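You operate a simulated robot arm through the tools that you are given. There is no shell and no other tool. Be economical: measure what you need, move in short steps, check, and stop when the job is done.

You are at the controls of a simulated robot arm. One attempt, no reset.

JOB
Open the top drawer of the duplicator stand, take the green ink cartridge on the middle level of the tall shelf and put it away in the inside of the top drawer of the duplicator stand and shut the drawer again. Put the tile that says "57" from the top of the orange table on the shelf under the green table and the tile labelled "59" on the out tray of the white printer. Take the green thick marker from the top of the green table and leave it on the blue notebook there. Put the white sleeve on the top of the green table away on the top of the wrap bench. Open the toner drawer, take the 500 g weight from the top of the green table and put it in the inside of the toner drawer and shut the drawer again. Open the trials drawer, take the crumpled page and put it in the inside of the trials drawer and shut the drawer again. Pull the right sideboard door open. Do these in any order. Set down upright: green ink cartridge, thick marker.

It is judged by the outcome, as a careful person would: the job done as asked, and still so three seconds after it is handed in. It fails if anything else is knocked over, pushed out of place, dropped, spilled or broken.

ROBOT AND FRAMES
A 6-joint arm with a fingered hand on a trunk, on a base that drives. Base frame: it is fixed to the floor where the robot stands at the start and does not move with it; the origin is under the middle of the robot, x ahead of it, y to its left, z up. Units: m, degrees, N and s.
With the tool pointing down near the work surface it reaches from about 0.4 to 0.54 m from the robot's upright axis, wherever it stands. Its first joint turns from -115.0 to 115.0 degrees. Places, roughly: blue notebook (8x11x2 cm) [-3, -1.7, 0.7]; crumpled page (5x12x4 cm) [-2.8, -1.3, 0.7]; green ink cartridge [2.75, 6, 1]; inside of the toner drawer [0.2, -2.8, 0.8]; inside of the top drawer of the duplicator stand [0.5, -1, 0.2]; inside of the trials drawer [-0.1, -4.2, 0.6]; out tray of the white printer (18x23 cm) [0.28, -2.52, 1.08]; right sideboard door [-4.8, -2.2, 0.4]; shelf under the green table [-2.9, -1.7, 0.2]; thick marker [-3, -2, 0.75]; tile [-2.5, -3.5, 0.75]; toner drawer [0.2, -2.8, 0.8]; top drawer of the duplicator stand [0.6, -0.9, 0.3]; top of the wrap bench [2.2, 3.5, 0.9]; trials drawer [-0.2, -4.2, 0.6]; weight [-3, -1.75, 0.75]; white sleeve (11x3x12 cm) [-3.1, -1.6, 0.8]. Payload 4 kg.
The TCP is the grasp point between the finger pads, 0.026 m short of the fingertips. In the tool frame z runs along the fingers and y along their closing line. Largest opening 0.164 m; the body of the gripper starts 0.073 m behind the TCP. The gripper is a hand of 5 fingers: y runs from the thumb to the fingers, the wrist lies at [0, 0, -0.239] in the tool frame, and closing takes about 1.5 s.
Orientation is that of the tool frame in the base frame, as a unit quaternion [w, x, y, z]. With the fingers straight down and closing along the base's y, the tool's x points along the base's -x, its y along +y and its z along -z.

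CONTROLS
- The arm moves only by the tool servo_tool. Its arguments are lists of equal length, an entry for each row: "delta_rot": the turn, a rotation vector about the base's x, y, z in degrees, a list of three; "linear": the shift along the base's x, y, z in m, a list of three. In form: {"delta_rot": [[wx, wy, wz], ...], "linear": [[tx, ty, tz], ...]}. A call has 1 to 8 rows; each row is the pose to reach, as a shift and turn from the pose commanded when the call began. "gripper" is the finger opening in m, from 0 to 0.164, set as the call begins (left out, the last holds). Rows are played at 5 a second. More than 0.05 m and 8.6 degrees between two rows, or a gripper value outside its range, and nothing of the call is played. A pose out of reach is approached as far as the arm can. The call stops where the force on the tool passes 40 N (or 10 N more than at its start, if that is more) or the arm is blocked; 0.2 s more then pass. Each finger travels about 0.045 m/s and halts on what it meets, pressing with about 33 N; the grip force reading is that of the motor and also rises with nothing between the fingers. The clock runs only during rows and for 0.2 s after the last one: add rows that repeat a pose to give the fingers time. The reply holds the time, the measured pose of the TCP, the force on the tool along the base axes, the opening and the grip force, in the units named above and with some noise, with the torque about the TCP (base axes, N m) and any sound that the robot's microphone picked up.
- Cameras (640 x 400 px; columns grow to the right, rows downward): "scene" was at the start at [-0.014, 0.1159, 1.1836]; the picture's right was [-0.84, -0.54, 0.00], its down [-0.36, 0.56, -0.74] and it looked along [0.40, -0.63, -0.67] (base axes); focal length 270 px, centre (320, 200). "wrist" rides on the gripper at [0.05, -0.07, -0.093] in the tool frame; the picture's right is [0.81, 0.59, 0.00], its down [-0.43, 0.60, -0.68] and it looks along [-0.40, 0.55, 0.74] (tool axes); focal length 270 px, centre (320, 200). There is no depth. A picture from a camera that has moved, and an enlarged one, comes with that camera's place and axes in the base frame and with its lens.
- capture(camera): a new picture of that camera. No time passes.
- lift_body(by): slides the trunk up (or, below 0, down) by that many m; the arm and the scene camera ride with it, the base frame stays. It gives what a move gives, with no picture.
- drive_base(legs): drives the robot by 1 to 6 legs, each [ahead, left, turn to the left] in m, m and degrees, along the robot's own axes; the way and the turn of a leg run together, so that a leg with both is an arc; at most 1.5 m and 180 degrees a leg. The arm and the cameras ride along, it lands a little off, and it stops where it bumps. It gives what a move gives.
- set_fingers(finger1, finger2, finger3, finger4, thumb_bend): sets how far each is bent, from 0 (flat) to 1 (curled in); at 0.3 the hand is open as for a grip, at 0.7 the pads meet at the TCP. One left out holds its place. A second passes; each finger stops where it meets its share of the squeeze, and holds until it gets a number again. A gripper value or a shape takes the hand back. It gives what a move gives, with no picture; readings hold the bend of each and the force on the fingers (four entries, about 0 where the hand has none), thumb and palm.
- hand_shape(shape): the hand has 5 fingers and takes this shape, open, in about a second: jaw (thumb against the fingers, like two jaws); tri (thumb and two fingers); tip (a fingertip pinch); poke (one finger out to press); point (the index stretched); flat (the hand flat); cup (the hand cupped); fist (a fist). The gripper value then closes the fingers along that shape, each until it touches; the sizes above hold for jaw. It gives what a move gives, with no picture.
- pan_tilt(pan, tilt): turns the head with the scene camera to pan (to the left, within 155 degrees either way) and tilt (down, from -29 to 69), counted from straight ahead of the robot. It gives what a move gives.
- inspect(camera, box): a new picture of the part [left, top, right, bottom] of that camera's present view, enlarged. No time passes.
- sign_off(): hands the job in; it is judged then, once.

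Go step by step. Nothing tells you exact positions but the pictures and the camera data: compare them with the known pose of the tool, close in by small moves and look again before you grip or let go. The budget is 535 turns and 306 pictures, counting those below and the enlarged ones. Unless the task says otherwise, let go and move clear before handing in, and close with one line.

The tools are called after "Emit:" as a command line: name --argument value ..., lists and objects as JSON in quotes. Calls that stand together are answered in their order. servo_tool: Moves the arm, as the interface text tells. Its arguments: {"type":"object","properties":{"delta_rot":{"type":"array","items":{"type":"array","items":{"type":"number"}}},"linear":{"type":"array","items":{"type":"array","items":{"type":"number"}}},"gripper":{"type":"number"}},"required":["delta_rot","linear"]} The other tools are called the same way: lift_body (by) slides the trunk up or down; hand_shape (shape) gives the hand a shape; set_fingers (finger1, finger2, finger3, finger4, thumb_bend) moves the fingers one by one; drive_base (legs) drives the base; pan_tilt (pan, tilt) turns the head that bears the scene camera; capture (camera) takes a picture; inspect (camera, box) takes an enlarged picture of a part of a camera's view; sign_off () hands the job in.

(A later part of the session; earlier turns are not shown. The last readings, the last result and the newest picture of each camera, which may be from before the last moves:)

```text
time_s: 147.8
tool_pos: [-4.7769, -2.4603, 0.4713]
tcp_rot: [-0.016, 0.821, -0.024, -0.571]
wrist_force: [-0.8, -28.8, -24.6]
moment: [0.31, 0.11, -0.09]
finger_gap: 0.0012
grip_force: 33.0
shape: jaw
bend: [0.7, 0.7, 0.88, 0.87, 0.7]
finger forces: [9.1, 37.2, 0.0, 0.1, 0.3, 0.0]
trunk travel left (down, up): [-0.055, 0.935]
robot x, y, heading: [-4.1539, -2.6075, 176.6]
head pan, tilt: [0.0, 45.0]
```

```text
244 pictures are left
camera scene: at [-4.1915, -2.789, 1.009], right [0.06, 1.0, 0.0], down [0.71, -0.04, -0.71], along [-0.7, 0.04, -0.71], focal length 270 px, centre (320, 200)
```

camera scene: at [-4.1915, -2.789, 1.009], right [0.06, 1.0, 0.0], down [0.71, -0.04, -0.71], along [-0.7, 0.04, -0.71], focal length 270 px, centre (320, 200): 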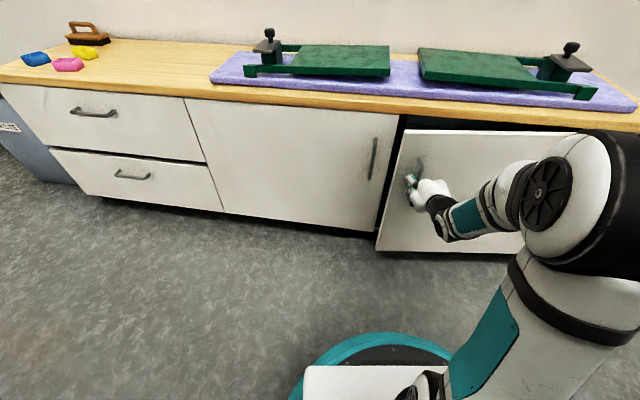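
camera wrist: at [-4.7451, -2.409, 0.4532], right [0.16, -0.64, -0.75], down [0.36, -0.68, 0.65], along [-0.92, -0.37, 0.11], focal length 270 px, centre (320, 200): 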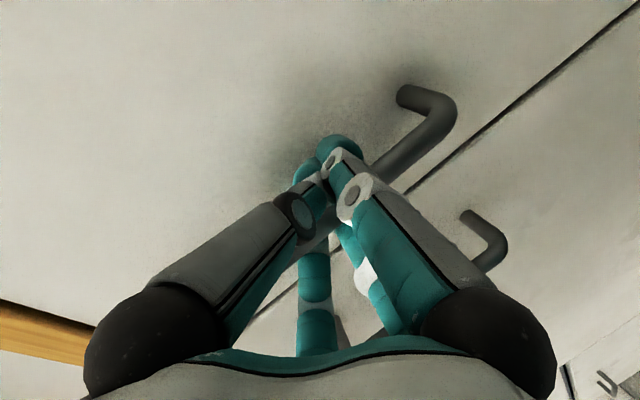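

Door is moving. Some sideways load, so I'll bias the next arc slightly.

Emit:
drive_base --legs '[[-0.1006, -0.082, 8]]'

Emit:
drive_base --legs '[[-0.1006, -0.09, 8]]'

Emit:
capture --camera "scene"

Emit:
capture --camera "wrist"

```text
time_s: 149.1
tool_pos: [-4.6883, -2.4618, 0.471]
tcp_rot: [0.025, 0.821, 0.032, -0.569]
wrist_force: [-3.8, 34.7, -16.7]
moment: [0.4, 0.09, 0.16]
finger_gap: 0.0007
grip_force: 32.8
shape: jaw
bend: [0.7, 0.7, 0.88, 0.86, 0.7]
finger forces: [24.0, 6.5, 0.1, 0.0, 15.7, 0.1]
trunk travel left (down, up): [-0.055, 0.935]
robot x, y, heading: [-4.0569, -2.5226, -175.3]
head pan, tilt: [0.0, 45.0]
```

```text
time_s: 150.4
tool_pos: [-4.6046, -2.444, 0.4708]
tcp_rot: [0.064, 0.817, 0.089, -0.566]
wrist_force: [-5.4, 18.9, -13.1]
moment: [0.31, 0.12, 0.1]
finger_gap: 0.0008
grip_force: 32.6
shape: jaw
bend: [0.7, 0.7, 0.88, 0.87, 0.7]
finger forces: [19.7, 10.9, 0.0, 0.0, 9.4, 0.0]
trunk travel left (down, up): [-0.055, 0.935]
robot x, y, heading: [-3.9679, -2.4192, -167.2]
head pan, tilt: [0.0, 45.0]
```

```text
243 pictures are left
camera scene: at [-3.9515, -2.6018, 1.0093], right [-0.22, 0.98, 0.0], down [0.69, 0.15, -0.71], along [-0.69, -0.15, -0.71], focal length 270 px, centre (320, 200)
```

scene: 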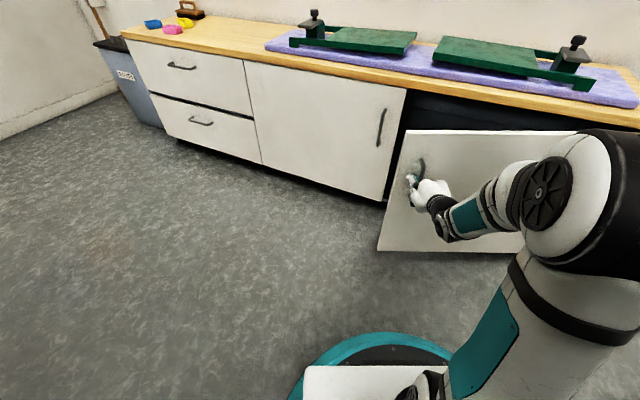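

```text
242 pictures are left
camera wrist: at [-4.5168, -2.3555, 0.4542], right [0.41, -0.52, -0.75], down [0.6, -0.47, 0.65], along [-0.69, -0.71, 0.12], focal length 270 px, centre (320, 200)
```

wrist: 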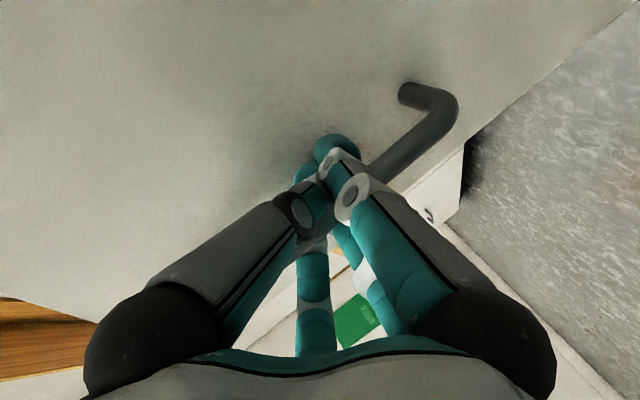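

24° open. Continuing the arc.

Emit:
drive_base --legs '[[-0.1006, -0.096, 8], [-0.1006, -0.0945, 8], [-0.1006, -0.0945, 8]]'

Emit:
capture --camera "scene"

```text
time_s: 153.3
tool_pos: [-4.4119, -2.3507, 0.4692]
tcp_rot: [0.163, 0.79, 0.234, -0.543]
wrist_force: [1.7, -2.0, -3.6]
moment: [0.23, 0.17, 0.05]
finger_gap: 0.0007
grip_force: 33.5
shape: jaw
bend: [0.7, 0.7, 0.88, 0.87, 0.72]
finger forces: [8.5, 24.8, 0.0, 0.0, 72.2, 0.1]
trunk travel left (down, up): [-0.055, 0.935]
robot x, y, heading: [-3.8317, -2.104, -147.4]
head pan, tilt: [0.0, 45.0]
stopped in leg 3: the force on the tool passed its limit at 41 N (the readings are from after the stop); the commanded pose is now the measured one
```

```text
241 pictures are left
camera scene: at [-3.7469, -2.2704, 1.0093], right [-0.54, 0.84, 0.0], down [0.59, 0.38, -0.71], along [-0.59, -0.38, -0.71], focal length 270 px, centre (320, 200)
```

scene: 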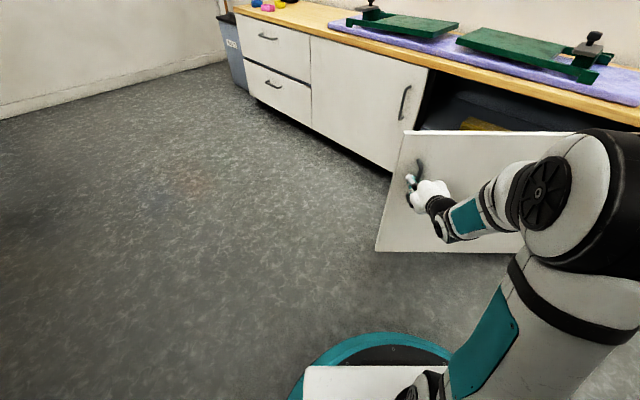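

44° open. With the hinge refit to (-4.77, -1.85), I'll continue.

Emit:
drive_base --legs '[[-0.1004, -0.091, 8]]'

Emit:
drive_base --legs '[[-0.1004, -0.091, 8]]'

Emit:
drive_base --legs '[[-0.1004, -0.091, 8]]'

Emit:
capture --camera "scene"

```text
time_s: 154.6
tool_pos: [-4.3456, -2.297, 0.4691]
tcp_rot: [0.201, 0.771, 0.287, -0.532]
wrist_force: [-4.7, 4.1, -6.0]
moment: [0.19, 0.24, 0.05]
finger_gap: 0.0006
grip_force: 32.8
shape: jaw
bend: [0.7, 0.7, 0.88, 0.86, 0.72]
finger forces: [9.8, 21.1, 0.1, 0.1, 76.6, 0.0]
trunk travel left (down, up): [-0.055, 0.935]
robot x, y, heading: [-3.8024, -1.9741, -139.3]
head pan, tilt: [0.0, 45.0]
```

```text
time_s: 155.9
tool_pos: [-4.2874, -2.2333, 0.4697]
tcp_rot: [0.237, 0.749, 0.34, -0.516]
wrist_force: [4.7, -2.6, -5.0]
moment: [0.17, 0.22, 0.03]
finger_gap: 0.0005
grip_force: 32.8
shape: jaw
bend: [0.7, 0.7, 0.88, 0.86, 0.72]
finger forces: [8.0, 26.5, 0.0, 0.0, 5.0, 0.0]
trunk travel left (down, up): [-0.055, 0.935]
robot x, y, heading: [-3.7939, -1.8341, -131.4]
head pan, tilt: [0.0, 45.0]
```

```text
time_s: 157.2
tool_pos: [-4.2393, -2.1637, 0.468]
tcp_rot: [0.272, 0.724, 0.393, -0.498]
wrist_force: [3.5, -2.7, -4.3]
moment: [0.15, 0.2, 0.03]
finger_gap: 0.0008
grip_force: 32.6
shape: jaw
bend: [0.7, 0.7, 0.88, 0.86, 0.72]
finger forces: [8.2, 26.2, 0.1, 0.0, 5.4, 0.0]
trunk travel left (down, up): [-0.055, 0.935]
robot x, y, heading: [-3.8063, -1.7017, -123.3]
head pan, tilt: [0.0, 45.0]
```

```text
240 pictures are left
camera scene: at [-3.6633, -1.8211, 1.0092], right [-0.84, 0.55, 0.0], down [0.39, 0.59, -0.71], along [-0.39, -0.59, -0.71], focal length 270 px, centre (320, 200)
```

scene: 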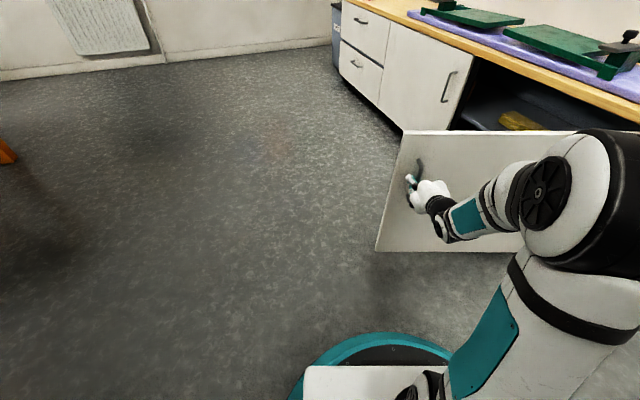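

68° open. Two more arcs, then release.

Emit:
drive_base --legs '[[-0.1004, -0.091, 8], [-0.1004, -0.091, 8]]'

Emit:
servo_tool --delta_rot '[[0, 0, 0], [0, 0, 0], [0, 0, 0], [0, 0, 0], [0, 0, 0], [0, 0, 0], [0, 0, 0], [0, 0, 0]]' --linear '[[0, 0, 0], [0, 0, 0], [0, 0, 0], [0, 0, 0], [0, 0, 0], [0, 0, 0], [0, 0, 0], [0, 0, 0]]' --gripper 0.1

Emit:
capture --camera "wrist"

```text
time_s: 159.4
tool_pos: [-4.1727, -2.0044, 0.4689]
tcp_rot: [0.339, 0.662, 0.489, -0.455]
wrist_force: [-19.9, 4.7, -2.8]
moment: [0.08, 0.22, 0.1]
finger_gap: 0.0008
grip_force: 33.5
shape: jaw
bend: [0.7, 0.7, 0.88, 0.86, 0.73]
finger forces: [11.1, 17.5, 0.0, 0.0, 15.6, 0.0]
trunk travel left (down, up): [-0.055, 0.935]
robot x, y, heading: [-3.8851, -1.4412, -107.5]
head pan, tilt: [0.0, 45.0]
```

```text
time_s: 161.2
tool_pos: [-4.1719, -2.0049, 0.4693]
tcp_rot: [0.339, 0.662, 0.489, -0.455]
wrist_force: [-0.5, -0.9, 0.1]
moment: [0.01, 0.01, 0.02]
finger_gap: 0.0997
grip_force: 0.0
shape: jaw
bend: [0.33, 0.33, 0.33, 0.33, 0.7]
finger forces: [0.1, 0.0, 0.0, 0.0, 0.0, 0.0]
trunk travel left (down, up): [-0.055, 0.935]
robot x, y, heading: [-3.8871, -1.4461, -107.1]
head pan, tilt: [0.0, 45.0]
```

```text
239 pictures are left
camera wrist: at [-4.2082, -1.8848, 0.4527], right [0.65, 0.1, -0.75], down [0.71, 0.29, 0.65], along [0.28, -0.95, 0.11], focal length 270 px, centre (320, 200)
```

wrist: 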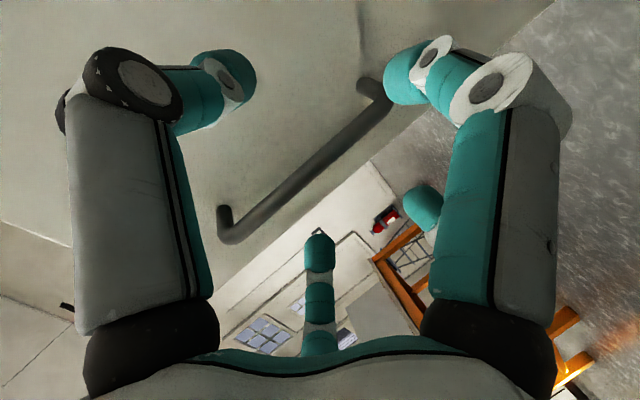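

Door is open about 84°. I'll back off, head south, then turn to face the orange table.

Emit:
drive_base --legs '[[-0.22, 0, 0], [0, 0, 17], [0, 0.12, 0]]'

Emit:
pan_tilt --pan 0 --tilt 45

Emit:
capture --camera "scene"

```text
time_s: 164.7
tool_pos: [-3.8106, -1.852, 0.4696]
tcp_rot: [0.404, 0.581, 0.583, -0.399]
wrist_force: [-0.1, -1.1, 0.3]
moment: [0.02, 0.03, -0.03]
finger_gap: 0.1
grip_force: 0.0
shape: jaw
bend: [0.33, 0.33, 0.33, 0.33, 0.7]
finger forces: [0.1, 0.0, 0.1, 0.0, 0.0, 0.1]
trunk travel left (down, up): [-0.055, 0.935]
robot x, y, heading: [-3.6976, -1.2287, -89.9]
head pan, tilt: [0.0, 45.0]
```

```text
time_s: 165.3
tool_pos: [-3.8094, -1.8535, 0.4696]
tcp_rot: [0.403, 0.581, 0.583, -0.399]
wrist_force: [0.6, 0.2, 0.5]
moment: [0.03, 0.02, 0.01]
finger_gap: 0.0998
grip_force: 0.0
shape: jaw
bend: [0.33, 0.33, 0.33, 0.33, 0.7]
finger forces: [0.0, 0.0, 0.1, 0.0, 0.1, 0.1]
trunk travel left (down, up): [-0.055, 0.935]
robot x, y, heading: [-3.6995, -1.2335, -90.0]
head pan, tilt: [0.0, 45.0]
```

```text
238 pictures are left
camera scene: at [-3.5144, -1.2506, 1.0092], right [-1.0, 0.0, 0.0], down [0.0, 0.71, -0.71], along [0.0, -0.71, -0.71], focal length 270 px, centre (320, 200)
```

scene: 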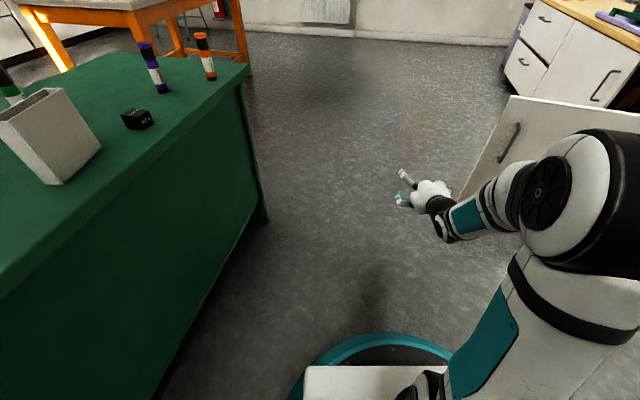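

The aisle between the open door and the green table is about 0.9 m. I'll go through centred, raising the arm first.

Emit:
lift_body --by 0.4

Emit:
drive_base --legs '[[1.4, 0.02, 0], [0.9, 0, 0], [0, 0, 90]]'

Emit:
pan_tilt --pan 0 --tilt 35

Emit:
capture --camera "scene"

```text
time_s: 169.1
tool_pos: [-3.8099, -1.8541, 0.868]
tcp_rot: [0.403, 0.582, 0.582, -0.4]
wrist_force: [0.3, -0.6, 0.1]
moment: [0.01, 0.01, 0.01]
finger_gap: 0.0997
grip_force: 0.1
shape: jaw
bend: [0.33, 0.33, 0.33, 0.33, 0.7]
finger forces: [0.0, 0.0, 0.1, 0.0, 0.0, 0.0]
trunk travel left (down, up): [-0.455, 0.535]
robot x, y, heading: [-3.7024, -1.2343, -89.9]
head pan, tilt: [0.0, 45.0]
```

```text
time_s: 184.3
tool_pos: [-3.1, -3.6331, 0.8688]
tcp_rot: [0.568, 0.002, 0.823, 0.001]
wrist_force: [-0.1, -1.0, -0.2]
moment: [-0.03, 0.0, -0.02]
finger_gap: 0.0999
grip_force: 0.1
shape: jaw
bend: [0.33, 0.33, 0.33, 0.33, 0.7]
finger forces: [0.0, 0.1, 0.0, 0.0, 0.1, 0.0]
trunk travel left (down, up): [-0.455, 0.535]
robot x, y, heading: [-3.7186, -3.5198, -0.2]
head pan, tilt: [0.0, 45.0]
```

```text
time_s: 185.0
tool_pos: [-3.099, -3.6338, 0.8689]
tcp_rot: [0.567, 0.002, 0.823, 0.001]
wrist_force: [-0.1, -0.9, 0.5]
moment: [0.04, -0.01, 0.0]
finger_gap: 0.0997
grip_force: 0.0
shape: jaw
bend: [0.33, 0.33, 0.33, 0.33, 0.7]
finger forces: [0.0, 0.1, 0.0, 0.1, 0.0, 0.0]
trunk travel left (down, up): [-0.455, 0.535]
robot x, y, heading: [-3.7237, -3.5199, -0.2]
head pan, tilt: [0.0, 35.0]
```

```text
237 pictures are left
camera scene: at [-3.6919, -3.335, 1.424], right [0.0, -1.0, 0.0], down [-0.57, 0.0, -0.82], along [0.82, 0.0, -0.57], focal length 270 px, centre (320, 200)
```

scene: 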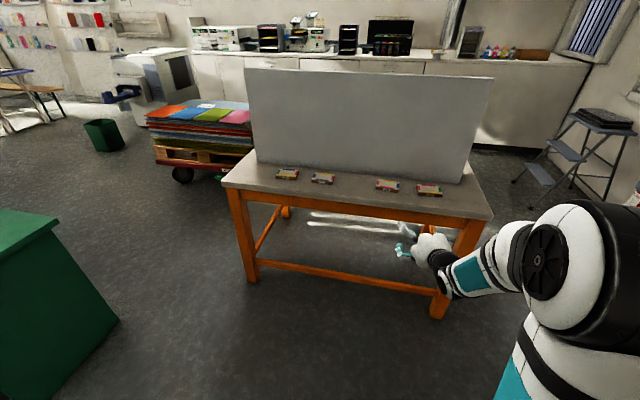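

Emit:
inspect --camera "scene" --box '[260, 150, 460, 220]'

```text
3.20 times, centred on (360, 185) of scene
camera zoom: at [-3.6919, -3.335, 1.424], right [0.0, -1.0, 0.0], down [-0.57, 0.0, -0.82], along [0.82, 0.0, -0.57], focal length 864 px, centre (192, 248)
```

zoom: 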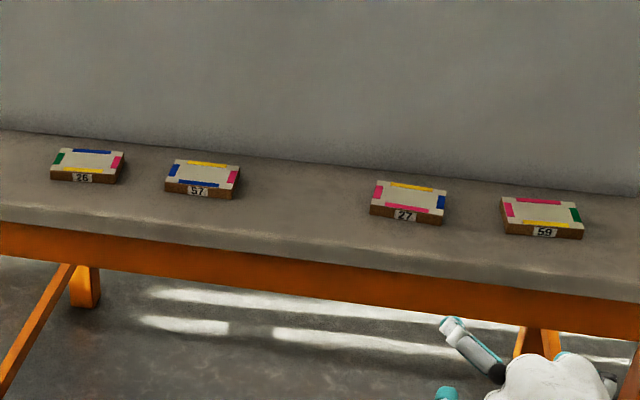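

Reading left to right the tiles say 26, 57, 27, 59. Tile 59 is about (-2.66, -3.83), 10 cm in front of a tall board. I'll set the hand fingers-down here, before approaching.

Emit:
servo_tool --delta_rot '[[0, 8.58, 0], [0, 17.16, 0], [0, 25.74, 0], [0, 34.3, 0], [0, 42.9, 0], [0, 51.5, 0], [0, 60.1, 0], [0, 68.7, 0]]' --linear '[[-0.02, 0, 0], [-0.04, 0, 0], [-0.06, 0, 0], [-0.08, 0, 0], [-0.1, 0, 0], [-0.12, 0, 0], [-0.13, 0, 0], [-0.14, 0, 0]]'

Emit:
drive_base --legs '[[0.38, -0.19, 0]]'

Emit:
capture --camera "scene"

Emit:
capture --camera "wrist"

```text
time_s: 186.8
tool_pos: [-3.2491, -3.6314, 0.8271]
tcp_rot: [0.062, 0.001, 0.994, 0.09]
wrist_force: [0.1, 0.0, -0.2]
moment: [-0.04, 0.02, -0.01]
finger_gap: 0.1001
grip_force: 0.1
shape: jaw
bend: [0.32, 0.33, 0.32, 0.33, 0.7]
finger forces: [0.0, 0.0, 0.1, 0.1, 0.0, 0.0]
out of reach, approached as far as the arm can: row 6, 7, 8
trunk travel left (down, up): [-0.455, 0.535]
robot x, y, heading: [-3.7218, -3.5183, -0.1]
head pan, tilt: [0.0, 35.0]
```

```text
time_s: 189.4
tool_pos: [-2.8683, -3.8227, 0.8265]
tcp_rot: [0.063, 0.002, 0.994, 0.09]
wrist_force: [-0.4, 0.2, 0.6]
moment: [0.04, 0.0, 0.0]
finger_gap: 0.0999
grip_force: 0.0
shape: jaw
bend: [0.32, 0.33, 0.32, 0.33, 0.7]
finger forces: [0.1, 0.0, 0.1, 0.0, 0.1, 0.0]
trunk travel left (down, up): [-0.455, 0.535]
robot x, y, heading: [-3.3376, -3.714, -0.3]
head pan, tilt: [0.0, 35.0]
```

```text
235 pictures are left
camera scene: at [-3.3104, -3.5261, 1.424], right [0.0, -1.0, 0.0], down [-0.57, 0.0, -0.82], along [0.82, 0.0, -0.57], focal length 270 px, centre (320, 200)
```

scene: 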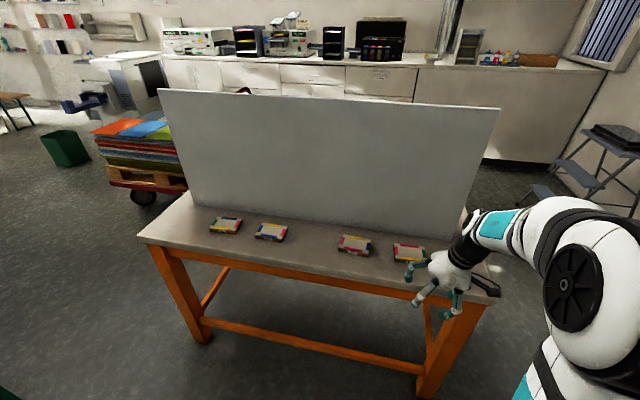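

```text
234 pictures are left
camera wrist: at [-2.9292, -3.9083, 0.8965], right [-0.81, 0.59, 0.01], down [0.34, 0.46, 0.82], along [0.48, 0.67, -0.57], focal length 270 px, centre (320, 200)
```

wrist: 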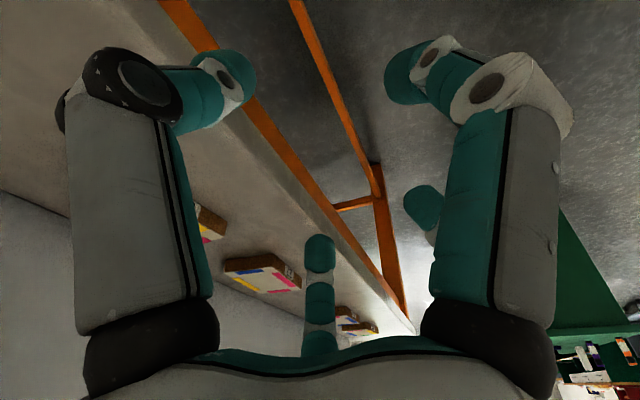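

Tile 59's top is about (-2.675, -3.822, 0.768). The hand is slightly tilted from a reach limit, so I'll raise the trunk and lower the tool relative to it to straighten.

Emit:
lift_body --by 0.07

Emit:
servo_tool --delta_rot '[[0, 0, 0], [0, 0, 0], [0, 0, 0]]' --linear '[[0.0, 0, -0.02], [0.0, 0, -0.04], [0.0, 0, -0.06]]' --gripper 0.12

```text
time_s: 190.5
tool_pos: [-2.8676, -3.8225, 0.8953]
tcp_rot: [0.063, 0.001, 0.994, 0.09]
wrist_force: [0.6, -0.6, -1.0]
moment: [0.0, 0.0, 0.01]
finger_gap: 0.1
grip_force: 0.2
shape: jaw
bend: [0.32, 0.33, 0.32, 0.33, 0.7]
finger forces: [0.1, 0.0, 0.1, 0.0, 0.1, 0.1]
trunk travel left (down, up): [-0.525, 0.465]
robot x, y, heading: [-3.3387, -3.7137, -0.5]
head pan, tilt: [0.0, 35.0]
```

```text
time_s: 191.3
tool_pos: [-2.8678, -3.8231, 0.8355]
tcp_rot: [0.062, 0.002, 0.994, 0.091]
wrist_force: [-0.3, -0.7, -0.3]
moment: [-0.03, -0.01, 0.0]
finger_gap: 0.1196
grip_force: 0.1
shape: jaw
bend: [0.28, 0.28, 0.28, 0.28, 0.63]
finger forces: [0.1, 0.0, 0.0, 0.0, 0.1, 0.0]
trunk travel left (down, up): [-0.525, 0.465]
robot x, y, heading: [-3.3404, -3.7131, -0.1]
head pan, tilt: [0.0, 35.0]
```

Emit:
servo_tool --delta_rot '[[-5.2, 3.5, 0.1], [-10.4, 7.1, 0.2]]' --linear '[[0.0, 0, 0], [0.0, 0, 0]]'

Emit:
drive_base --legs '[[0.17, 0, 0]]'

Emit:
capture --camera "wrist"

Emit:
capture --camera "scene"

```text
time_s: 191.9
tool_pos: [-2.8688, -3.8223, 0.8298]
tcp_rot: [0.055, 0.001, 0.996, 0.077]
wrist_force: [0.0, 0.1, -0.1]
moment: [0.0, 0.0, -0.05]
finger_gap: 0.1195
grip_force: 0.1
shape: jaw
bend: [0.28, 0.28, 0.28, 0.28, 0.63]
finger forces: [0.0, 0.1, 0.0, 0.1, 0.1, 0.1]
out of reach, approached as far as the arm can: row 1, 2
trunk travel left (down, up): [-0.525, 0.465]
robot x, y, heading: [-3.3373, -3.7147, -0.4]
head pan, tilt: [0.0, 35.0]
```

```text
time_s: 193.4
tool_pos: [-2.6981, -3.8224, 0.8296]
tcp_rot: [0.055, 0.001, 0.996, 0.077]
wrist_force: [0.3, -0.1, 0.1]
moment: [0.03, 0.01, -0.01]
finger_gap: 0.1196
grip_force: 0.0
shape: jaw
bend: [0.28, 0.28, 0.28, 0.28, 0.63]
finger forces: [0.1, 0.1, 0.0, 0.0, 0.0, 0.1]
trunk travel left (down, up): [-0.525, 0.465]
robot x, y, heading: [-3.1721, -3.7144, -0.2]
head pan, tilt: [0.0, 35.0]
```

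```text
233 pictures are left
camera wrist: at [-2.7567, -3.9064, 0.9032], right [-0.81, 0.59, 0.0], down [0.35, 0.48, 0.8], along [0.47, 0.65, -0.59], focal length 270 px, centre (320, 200)
```

wrist: 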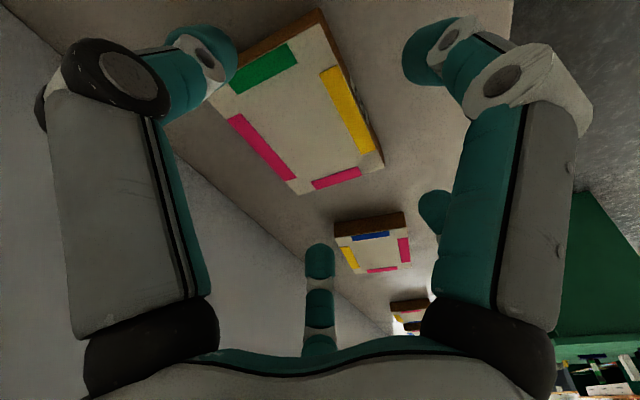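

```text
232 pictures are left
camera scene: at [-3.1375, -3.5266, 1.494], right [0.0, -1.0, 0.0], down [-0.57, 0.0, -0.82], along [0.82, 0.0, -0.57], focal length 270 px, centre (320, 200)
```

scene: 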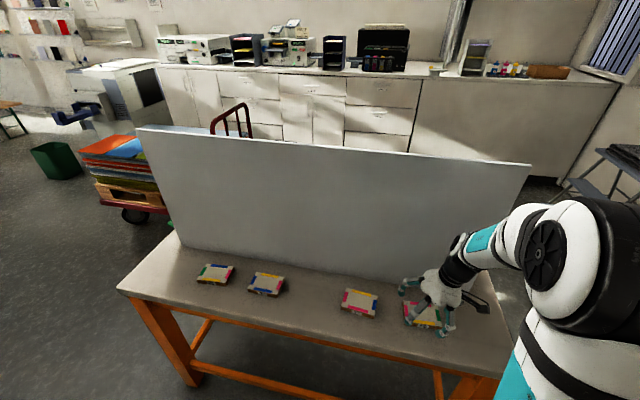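

The tile lies under the hand, about 7×10 cm, centre (-2.686, -3.818), turned ~11°. I'll try to straighten the hand by reaching a bit further out, with the base a bit back.

Emit:
drive_base --legs '[[-0.06, 0, 0]]'

Emit:
servo_tool --delta_rot '[[0, 0, 0], [-4.4, 3.2, 0], [-8.8, 6.3, 0], [-8.8, 6.3, 0]]' --linear '[[0.03, 0, 0], [0.06, 0, 0], [0.07, 0, 0], [0.07, 0, 0]]' --gripper 0.15

```text
time_s: 194.3
tool_pos: [-2.7593, -3.8228, 0.8308]
tcp_rot: [0.054, 0.002, 0.995, 0.078]
wrist_force: [-0.2, 0.5, 0.1]
moment: [-0.01, 0.02, 0.03]
finger_gap: 0.1197
grip_force: 0.1
shape: jaw
bend: [0.28, 0.28, 0.28, 0.28, 0.63]
finger forces: [0.1, 0.0, 0.0, 0.0, 0.1, 0.0]
trunk travel left (down, up): [-0.525, 0.465]
robot x, y, heading: [-3.2268, -3.7138, -0.2]
head pan, tilt: [0.0, 35.0]
```

```text
time_s: 195.3
tool_pos: [-2.7153, -3.8212, 0.8151]
tcp_rot: [0.054, 0.002, 0.995, 0.079]
wrist_force: [0.6, 0.5, 0.7]
moment: [0.0, -0.04, -0.03]
finger_gap: 0.1499
grip_force: 0.0
shape: jaw
bend: [0.26, 0.26, 0.26, 0.26, 0.33]
finger forces: [0.0, 0.0, 0.1, 0.0, 0.0, 0.0]
out of reach, approached as far as the arm can: row 2, 3, 4
trunk travel left (down, up): [-0.525, 0.465]
robot x, y, heading: [-3.2285, -3.7157, -0.4]
head pan, tilt: [0.0, 35.0]
```

Emit:
servo_tool --delta_rot '[[0, 0, 0], [-4.4, 3.2, 0], [-8.8, 6.3, 0], [-8.8, 6.3, 0]]' --linear '[[-0.04, 0, 0.03], [-0.08, 0, 0.05], [-0.1, 0, 0.05], [-0.1, 0, 0.05]]'

Emit:
capture --camera "scene"

```text
time_s: 196.3
tool_pos: [-2.7887, -3.8194, 0.8421]
tcp_rot: [0.053, 0.001, 0.995, 0.079]
wrist_force: [0.0, -0.5, 1.1]
moment: [-0.04, 0.01, 0.02]
finger_gap: 0.15
grip_force: 0.0
shape: jaw
bend: [0.26, 0.26, 0.26, 0.26, 0.33]
finger forces: [0.1, 0.0, 0.0, 0.1, 0.0, 0.1]
out of reach, approached as far as the arm can: row 2, 3, 4
trunk travel left (down, up): [-0.525, 0.465]
robot x, y, heading: [-3.2289, -3.7111, -0.2]
head pan, tilt: [0.0, 35.0]
```

```text
231 pictures are left
camera scene: at [-3.1983, -3.5264, 1.494], right [0.0, -1.0, 0.0], down [-0.57, 0.0, -0.82], along [0.82, 0.0, -0.57], focal length 270 px, centre (320, 200)
```

scene: 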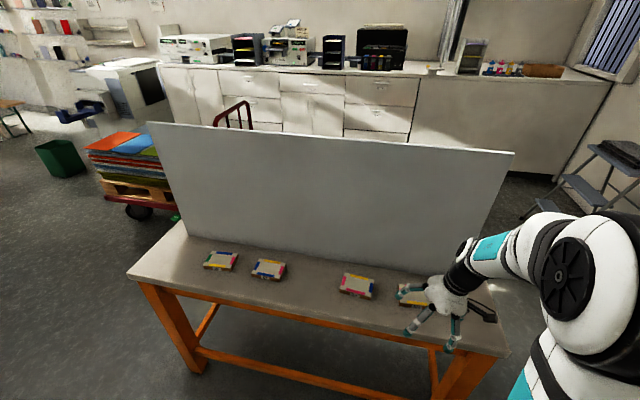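

The tilt stays the same wherever I reach, so a wrist joint limit is binding. I'll test whether yawing the hand frees it.

Emit:
servo_tool --delta_rot '[[0, 0, -8], [-4.4, 3.2, -15], [-8.8, 6.3, -15], [-8.8, 6.3, -15]]' --linear '[[0, 0, 0], [0, 0, 0], [0, 0, 0], [0, 0, 0]]'

Emit:
servo_tool --delta_rot '[[0, 0, 8], [0, 0, 16], [-4, 3, 23], [-8, 6, 30], [-8, 6, 30]]' --linear '[[0, 0, 0], [0, 0, 0], [0, 0, 0], [0, 0, 0], [0, 0, 0]]'

```text
refused: row 2 steps farther than a row can; nothing moved
```

```text
time_s: 197.6
tool_pos: [-2.7927, -3.8093, 0.8093]
tcp_rot: [0.044, -0.224, 0.97, 0.08]
wrist_force: [-0.3, 0.6, 0.0]
moment: [0.01, -0.02, -0.01]
finger_gap: 0.15
grip_force: 0.1
shape: jaw
bend: [0.26, 0.26, 0.26, 0.26, 0.33]
finger forces: [0.0, 0.0, 0.0, 0.0, 0.1, 0.0]
out of reach, approached as far as the arm can: row 3, 4, 5
trunk travel left (down, up): [-0.525, 0.465]
robot x, y, heading: [-3.2298, -3.712, -0.4]
head pan, tilt: [0.0, 35.0]
```

Emit:
lift_body --by 0.12

Emit:
servo_tool --delta_rot '[[0, 0, 0], [0, 0, 0], [-4.4, 1, 0], [-8.8, 2, 0], [-8.8, 2, 0]]' --linear '[[0, 0, -0.04], [0, 0, -0.08], [0, 0, -0.12], [0, 0, -0.12], [0, 0, -0.12]]'

```text
time_s: 199.1
tool_pos: [-2.794, -3.8101, 0.9278]
tcp_rot: [0.043, -0.223, 0.97, 0.08]
wrist_force: [-0.3, -0.1, 0.4]
moment: [0.01, -0.01, 0.01]
finger_gap: 0.15
grip_force: 0.1
shape: jaw
bend: [0.26, 0.26, 0.26, 0.26, 0.33]
finger forces: [0.1, 0.0, 0.0, 0.0, 0.0, 0.0]
trunk travel left (down, up): [-0.645, 0.345]
robot x, y, heading: [-3.2271, -3.7142, 0.0]
head pan, tilt: [0.0, 35.0]
```

```text
time_s: 200.2
tool_pos: [-2.7921, -3.811, 0.8075]
tcp_rot: [0.027, -0.224, 0.973, 0.045]
wrist_force: [-0.7, -0.4, 0.2]
moment: [0.0, 0.0, 0.03]
finger_gap: 0.1498
grip_force: 0.2
shape: jaw
bend: [0.26, 0.26, 0.26, 0.26, 0.33]
finger forces: [0.1, 0.1, 0.1, 0.0, 0.0, 0.1]
out of reach, approached as far as the arm can: row 4, 5
trunk travel left (down, up): [-0.645, 0.345]
robot x, y, heading: [-3.227, -3.7183, -0.2]
head pan, tilt: [0.0, 35.0]
```

Lower relative to the shoulder helps. I'll continue that way.

Emit:
lift_body --by 0.1

Emit:
servo_tool --delta_rot '[[0, 0, -6], [0, 0, -12], [-2.8, 1, -18], [-5.6, 2, -24], [-5.6, 2, -28], [-5.6, 2, -34]]' --linear '[[0, 0, -0.03], [0, 0, -0.06], [0, 0, -0.08], [0, 0, -0.08], [0, 0, -0.08], [0, 0, -0.08]]'

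```text
time_s: 201.6
tool_pos: [-2.7923, -3.8098, 0.9081]
tcp_rot: [0.026, -0.224, 0.973, 0.045]
wrist_force: [-0.6, 0.9, 0.0]
moment: [-0.02, 0.01, -0.01]
finger_gap: 0.1499
grip_force: 0.0
shape: jaw
bend: [0.26, 0.26, 0.26, 0.26, 0.33]
finger forces: [0.1, 0.1, 0.0, 0.1, 0.0, 0.0]
trunk travel left (down, up): [-0.745, 0.245]
robot x, y, heading: [-3.2289, -3.7161, -0.3]
head pan, tilt: [0.0, 35.0]
```

```text
time_s: 203.0
tool_pos: [-2.805, -3.8096, 0.8183]
tcp_rot: [0.024, 0.07, 0.997, 0.01]
wrist_force: [-0.8, -0.6, 0.2]
moment: [0.0, 0.01, 0.01]
finger_gap: 0.1495
grip_force: 0.1
shape: jaw
bend: [0.26, 0.26, 0.26, 0.26, 0.33]
finger forces: [0.1, 0.1, 0.1, 0.0, 0.1, 0.0]
out of reach, approached as far as the arm can: row 4, 5, 6
trunk travel left (down, up): [-0.745, 0.245]
robot x, y, heading: [-3.2272, -3.7165, 0.0]
head pan, tilt: [0.0, 35.0]
```

Hand is now nearly vertical with about -8° yaw, matching the tile. Moving over tile 59.

Emit:
drive_base --legs '[[0.117, -0.008, 0]]'

Emit:
capture --camera "wrist"

Emit:
capture --camera "scene"

```text
time_s: 204.2
tool_pos: [-2.6856, -3.8169, 0.8176]
tcp_rot: [0.023, 0.068, 0.997, 0.011]
wrist_force: [0.6, 0.5, 0.3]
moment: [0.01, 0.04, 0.02]
finger_gap: 0.1498
grip_force: 0.0
shape: jaw
bend: [0.26, 0.26, 0.26, 0.26, 0.33]
finger forces: [0.1, 0.0, 0.0, 0.0, 0.1, 0.0]
trunk travel left (down, up): [-0.745, 0.245]
robot x, y, heading: [-3.1071, -3.7236, -0.1]
head pan, tilt: [0.0, 35.0]
```

```text
230 pictures are left
camera wrist: at [-2.7493, -3.8818, 0.9056], right [-0.72, 0.69, -0.02], down [0.48, 0.52, 0.71], along [0.5, 0.5, -0.7], focal length 270 px, centre (320, 200)
```

wrist: 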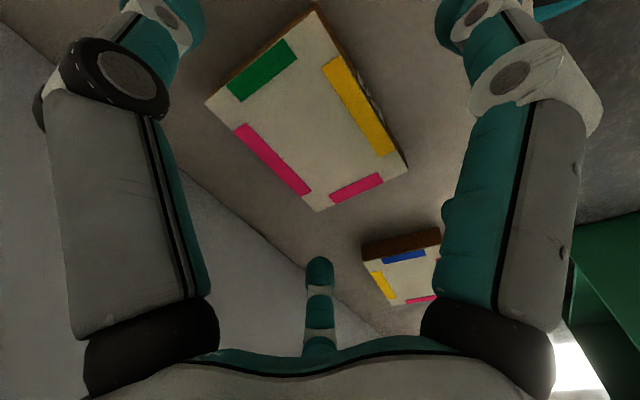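

```text
229 pictures are left
camera scene: at [-3.0783, -3.5348, 1.714], right [0.0, -1.0, 0.0], down [-0.57, 0.0, -0.82], along [0.82, 0.0, -0.57], focal length 270 px, centre (320, 200)
```

scene: 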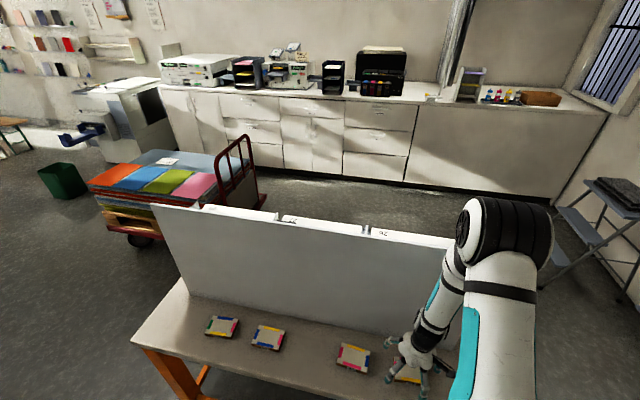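

Centred on the tile within a few mm. Lowering.

Emit:
servo_tool --delta_rot '[[0, 0, 0], [0, 0, 0], [0, 0, 0]]' --linear '[[0, -0.002, -0.012], [0, -0.004, -0.024], [0, -0.004, -0.032]]'

Emit:
capture --camera "wrist"

```text
time_s: 205.0
tool_pos: [-2.6832, -3.8215, 0.7883]
tcp_rot: [0.027, 0.068, 0.997, 0.011]
wrist_force: [7.8, 1.7, 35.4]
moment: [-0.58, 2.89, -0.06]
finger_gap: 0.149
grip_force: 0.0
shape: jaw
bend: [0.21, 0.26, 0.26, 0.26, 0.33]
finger forces: [35.5, 0.1, 0.0, 0.0, 0.1, 0.1]
trunk travel left (down, up): [-0.745, 0.245]
robot x, y, heading: [-3.1094, -3.715, 0.1]
head pan, tilt: [0.0, 35.0]
```

```text
228 pictures are left
camera wrist: at [-2.7481, -3.8858, 0.8753], right [-0.72, 0.69, -0.03], down [0.47, 0.52, 0.71], along [0.51, 0.5, -0.7], focal length 270 px, centre (320, 200)
```

wrist: 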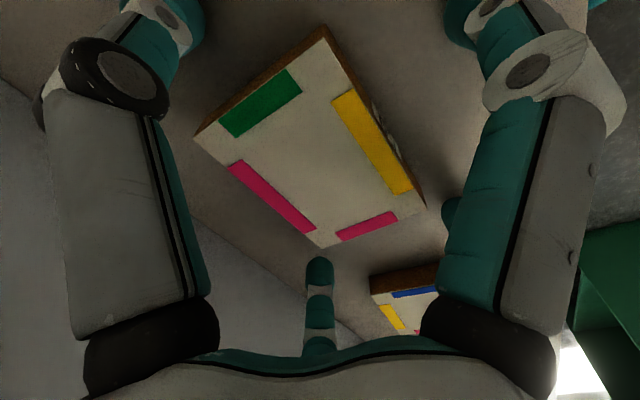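

A finger touched the table. I'll raise slightly, narrow the opening to just over the tile's 10 cm, then lower again.

Emit:
servo_tool --delta_rot '[[0, 0, 0], [0, 0, 0], [0, 0, 0], [0, 0, 0]]' --linear '[[0, 0, 0.01], [0, 0, 0.01], [0, 0, 0.01], [0, 0, 0.01]]' --gripper 0.118

Emit:
capture --camera "wrist"

Emit:
servo_tool --delta_rot '[[0, 0, 0], [0, 0, 0]]' --linear '[[0, 0, -0.004], [0, 0, -0.009]]'

```text
time_s: 206.0
tool_pos: [-2.6868, -3.8215, 0.7956]
tcp_rot: [0.024, 0.069, 0.997, 0.011]
wrist_force: [0.8, -0.3, -0.2]
moment: [0.0, 0.02, 0.01]
finger_gap: 0.1189
grip_force: 0.1
shape: jaw
bend: [0.28, 0.28, 0.28, 0.28, 0.64]
finger forces: [0.0, 0.0, 0.1, 0.1, 0.0, 0.1]
trunk travel left (down, up): [-0.745, 0.245]
robot x, y, heading: [-3.1117, -3.7228, 0.1]
head pan, tilt: [0.0, 35.0]
```

```text
227 pictures are left
camera wrist: at [-2.75, -3.8861, 0.8835], right [-0.72, 0.69, -0.02], down [0.48, 0.52, 0.71], along [0.5, 0.5, -0.7], focal length 270 px, centre (320, 200)
```

wrist: 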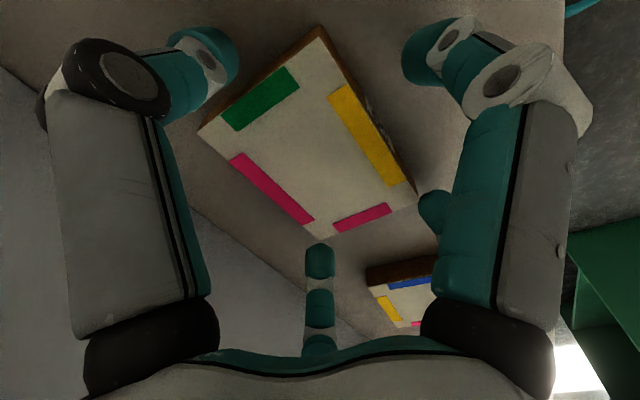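

```text
time_s: 206.6
tool_pos: [-2.6839, -3.8201, 0.788]
tcp_rot: [0.025, 0.068, 0.997, 0.011]
wrist_force: [0.4, 0.1, 21.8]
moment: [-0.29, 1.44, 0.01]
finger_gap: 0.1179
grip_force: 0.0
shape: jaw
bend: [0.25, 0.28, 0.28, 0.28, 0.64]
finger forces: [21.7, 0.0, 0.0, 0.1, 0.0, 0.0]
trunk travel left (down, up): [-0.745, 0.245]
robot x, y, heading: [-3.1086, -3.7191, -0.4]
head pan, tilt: [0.0, 35.0]
```

Finger 1 (nearest the robot, spread outward) touches first. I'll correct the small residual tilt, and see how the hand behaves with the three-finger shape.

Emit:
servo_tool --delta_rot '[[0, 2, 0], [0, 4, 0]]' --linear '[[0, 0, 0.015], [0, 0, 0.03]]'

Emit:
hand_shape --shape "tri"

Emit:
capture --camera "wrist"

Emit:
inspect --camera "scene" --box '[330, 310, 490, 400]'

```text
time_s: 207.2
tool_pos: [-2.6945, -3.8165, 0.8082]
tcp_rot: [-0.001, 0.07, 0.997, 0.023]
wrist_force: [-0.5, 1.2, -0.5]
moment: [0.0, 0.01, 0.02]
finger_gap: 0.1182
grip_force: 0.1
shape: jaw
bend: [0.28, 0.28, 0.28, 0.28, 0.64]
finger forces: [0.0, 0.1, 0.1, 0.0, 0.0, 0.0]
out of reach, approached as far as the arm can: row 1, 2
trunk travel left (down, up): [-0.745, 0.245]
robot x, y, heading: [-3.1096, -3.7225, -0.0]
head pan, tilt: [0.0, 35.0]
```

```text
time_s: 208.1
tool_pos: [-2.6956, -3.8163, 0.8083]
tcp_rot: [-0.001, 0.069, 0.997, 0.022]
wrist_force: [-7.3, 2.4, 1.4]
moment: [-0.01, -0.01, -0.07]
finger_gap: 0.1639
grip_force: 0.2
shape: tri
bend: [0.14, 0.3, 0.3, 0.23, 0.3]
finger forces: [0.0, 0.1, 0.0, 6.3, 0.1, 0.1]
trunk travel left (down, up): [-0.745, 0.245]
robot x, y, heading: [-3.108, -3.7185, 0.0]
head pan, tilt: [0.0, 35.0]
```

```text
226 pictures are left
camera wrist: at [-2.7557, -3.8838, 0.8975], right [-0.72, 0.69, 0.03], down [0.51, 0.5, 0.7], along [0.47, 0.52, -0.71], focal length 270 px, centre (320, 200)
```

wrist: 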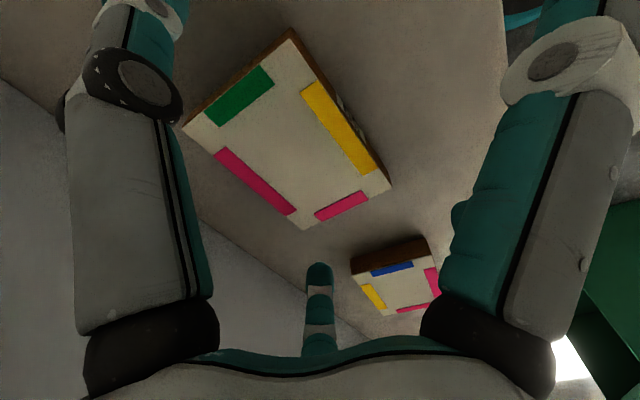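

```text
4.00 times, centred on (410, 355) of scene
camera zoom: at [-3.081, -3.5343, 1.714], right [0.0, -1.0, 0.0], down [-0.57, 0.0, -0.82], along [0.82, 0.0, -0.57], focal length 1080 px, centre (-40, -420)
```

zoom: 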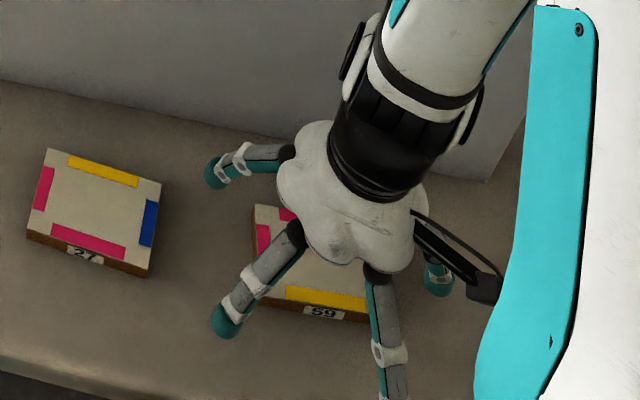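

Now the layout is clear: the thumb is on the right, with four fanned fingers. Finger 4 is touching the board lightly, so I'll curl fingers 1 and 4 away and pinch with the thumb and fingers 2 and 3.

Emit:
set_fingers --finger1 0.95 --finger4 0.95 --finger2 0.3 --finger3 0.3 --thumb_bend 0.3

Emit:
capture --camera "wrist"

Emit:
inspect --camera "scene" --box '[330, 310, 490, 400]'

```text
time_s: 209.1
tool_pos: [-2.6942, -3.8172, 0.809]
tcp_rot: [0.0, 0.069, 0.997, 0.021]
wrist_force: [1.6, -3.1, 12.0]
moment: [-0.18, -0.12, 0.0]
finger_gap: 0.0763
grip_force: 12.2
shape: fingers
bend: [0.52, 0.3, 0.3, 0.61, 0.3]
finger forces: [8.7, 0.1, 0.0, 16.5, 0.1, 0.0]
trunk travel left (down, up): [-0.745, 0.245]
robot x, y, heading: [-3.1106, -3.7182, 0.2]
head pan, tilt: [0.0, 35.0]
```

```text
224 pictures are left
camera wrist: at [-2.7542, -3.8846, 0.898], right [-0.72, 0.69, 0.03], down [0.51, 0.5, 0.7], along [0.47, 0.52, -0.71], focal length 270 px, centre (320, 200)
```

wrist: 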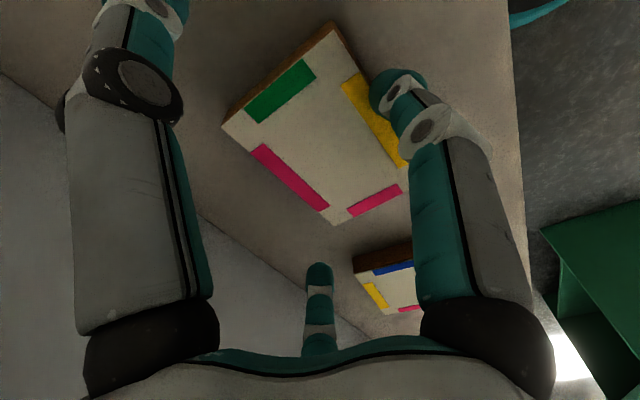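

```text
4.00 times, centred on (410, 355) of scene
camera zoom: at [-3.0807, -3.5348, 1.7142], right [0.0, -1.0, 0.0], down [-0.57, 0.0, -0.82], along [0.82, 0.0, -0.57], focal length 1080 px, centre (-40, -420)
```

zoom: 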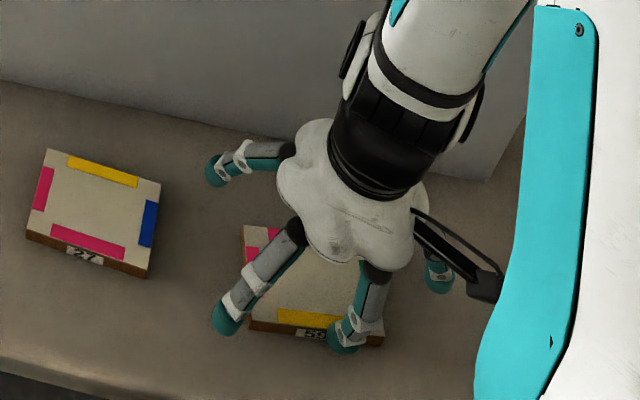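

The fingers close radially, so fingers 1 and 4 pressed on the tile from above. I'll lift, reopen the jaw, and re-measure the tile before grasping with everything straddling it.

Emit:
servo_tool --delta_rot '[[0, 0, 0], [0, 0, 0]]' --linear '[[0, 0, 0.02], [0, 0, 0.04]]'

Emit:
hand_shape --shape "jaw"

Emit:
capture --camera "wrist"

Emit:
inspect --camera "scene" --box '[330, 310, 490, 400]'

```text
time_s: 209.7
tool_pos: [-2.7057, -3.8135, 0.8389]
tcp_rot: [0.002, 0.069, 0.997, 0.026]
wrist_force: [0.6, 0.5, -0.1]
moment: [-0.05, 0.03, -0.03]
finger_gap: 0.0753
grip_force: 7.2
shape: fingers
bend: [0.53, 0.3, 0.3, 0.63, 0.3]
finger forces: [7.4, 0.1, 0.1, 7.3, 0.0, 0.1]
out of reach, approached as far as the arm can: row 1, 2
trunk travel left (down, up): [-0.745, 0.245]
robot x, y, heading: [-3.112, -3.7219, -0.1]
head pan, tilt: [0.0, 35.0]
```

```text
time_s: 210.6
tool_pos: [-2.7055, -3.814, 0.8377]
tcp_rot: [0.002, 0.069, 0.997, 0.027]
wrist_force: [-0.4, -0.2, -0.5]
moment: [0.0, 0.0, 0.0]
finger_gap: 0.1639
grip_force: 0.0
shape: jaw
bend: [0.3, 0.3, 0.3, 0.3, 0.3]
finger forces: [0.0, 0.0, 0.0, 0.0, 0.0, 0.0]
trunk travel left (down, up): [-0.745, 0.245]
robot x, y, heading: [-3.111, -3.7206, 0.1]
head pan, tilt: [0.0, 35.0]
```

```text
222 pictures are left
camera wrist: at [-2.7651, -3.8812, 0.9258], right [-0.72, 0.69, 0.03], down [0.51, 0.49, 0.71], along [0.48, 0.53, -0.71], focal length 270 px, centre (320, 200)
```

wrist: 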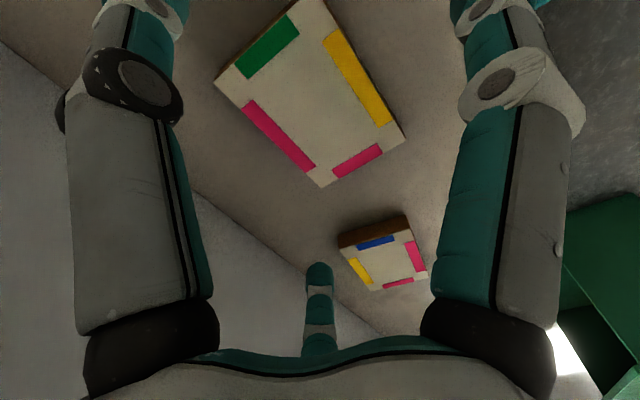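

```text
4.00 times, centred on (410, 355) of scene
camera zoom: at [-3.08, -3.5347, 1.714], right [0.0, -1.0, 0.0], down [-0.57, 0.0, -0.82], along [0.82, 0.0, -0.57], focal length 1080 px, centre (-40, -420)
```

zoom: 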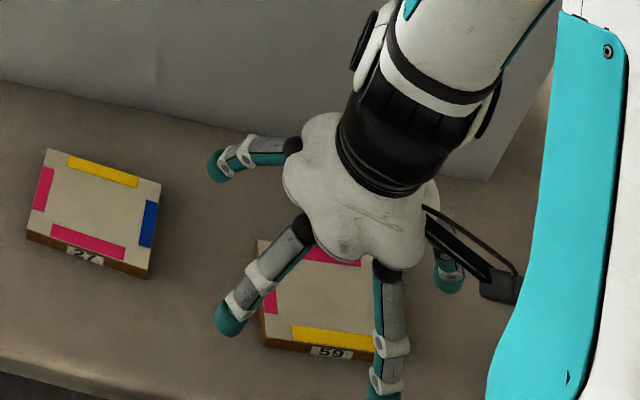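

Tile 59 now centred at (-2.711, -3.818), almost aligned with the hand. Lowering to TCP z≈0.80 with the hand fully open.

Emit:
servo_tool --delta_rot '[[0, 0, 0], [0, 0, 0], [0, 0, 0]]' --linear '[[-0.003, -0.002, -0.015], [-0.006, -0.003, -0.028], [-0.006, -0.003, -0.037]]'

Emit:
capture --camera "wrist"

```text
time_s: 211.4
tool_pos: [-2.7163, -3.8144, 0.797]
tcp_rot: [-0.006, 0.069, 0.997, 0.016]
wrist_force: [-0.5, -1.4, 1.6]
moment: [-0.03, 0.02, -0.02]
finger_gap: 0.1639
grip_force: 0.1
shape: jaw
bend: [0.3, 0.3, 0.3, 0.3, 0.3]
finger forces: [0.1, 0.1, 0.0, 0.0, 0.0, 0.1]
out of reach, approached as far as the arm can: row 1, 2, 3
trunk travel left (down, up): [-0.745, 0.245]
robot x, y, heading: [-3.1103, -3.7204, -0.1]
head pan, tilt: [0.0, 35.0]
```

```text
220 pictures are left
camera wrist: at [-2.7752, -3.8805, 0.8874], right [-0.72, 0.69, 0.03], down [0.52, 0.51, 0.69], along [0.46, 0.51, -0.72], focal length 270 px, centre (320, 200)
```

wrist: 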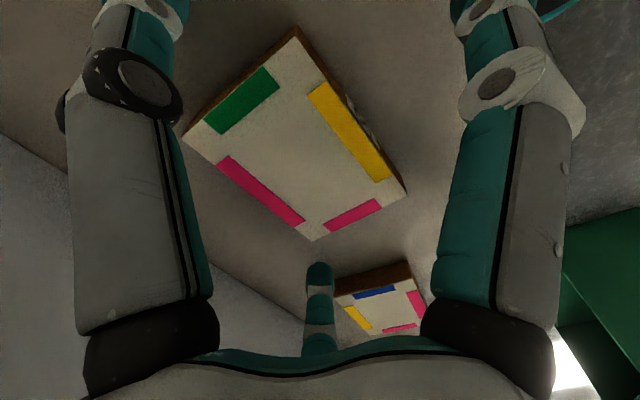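

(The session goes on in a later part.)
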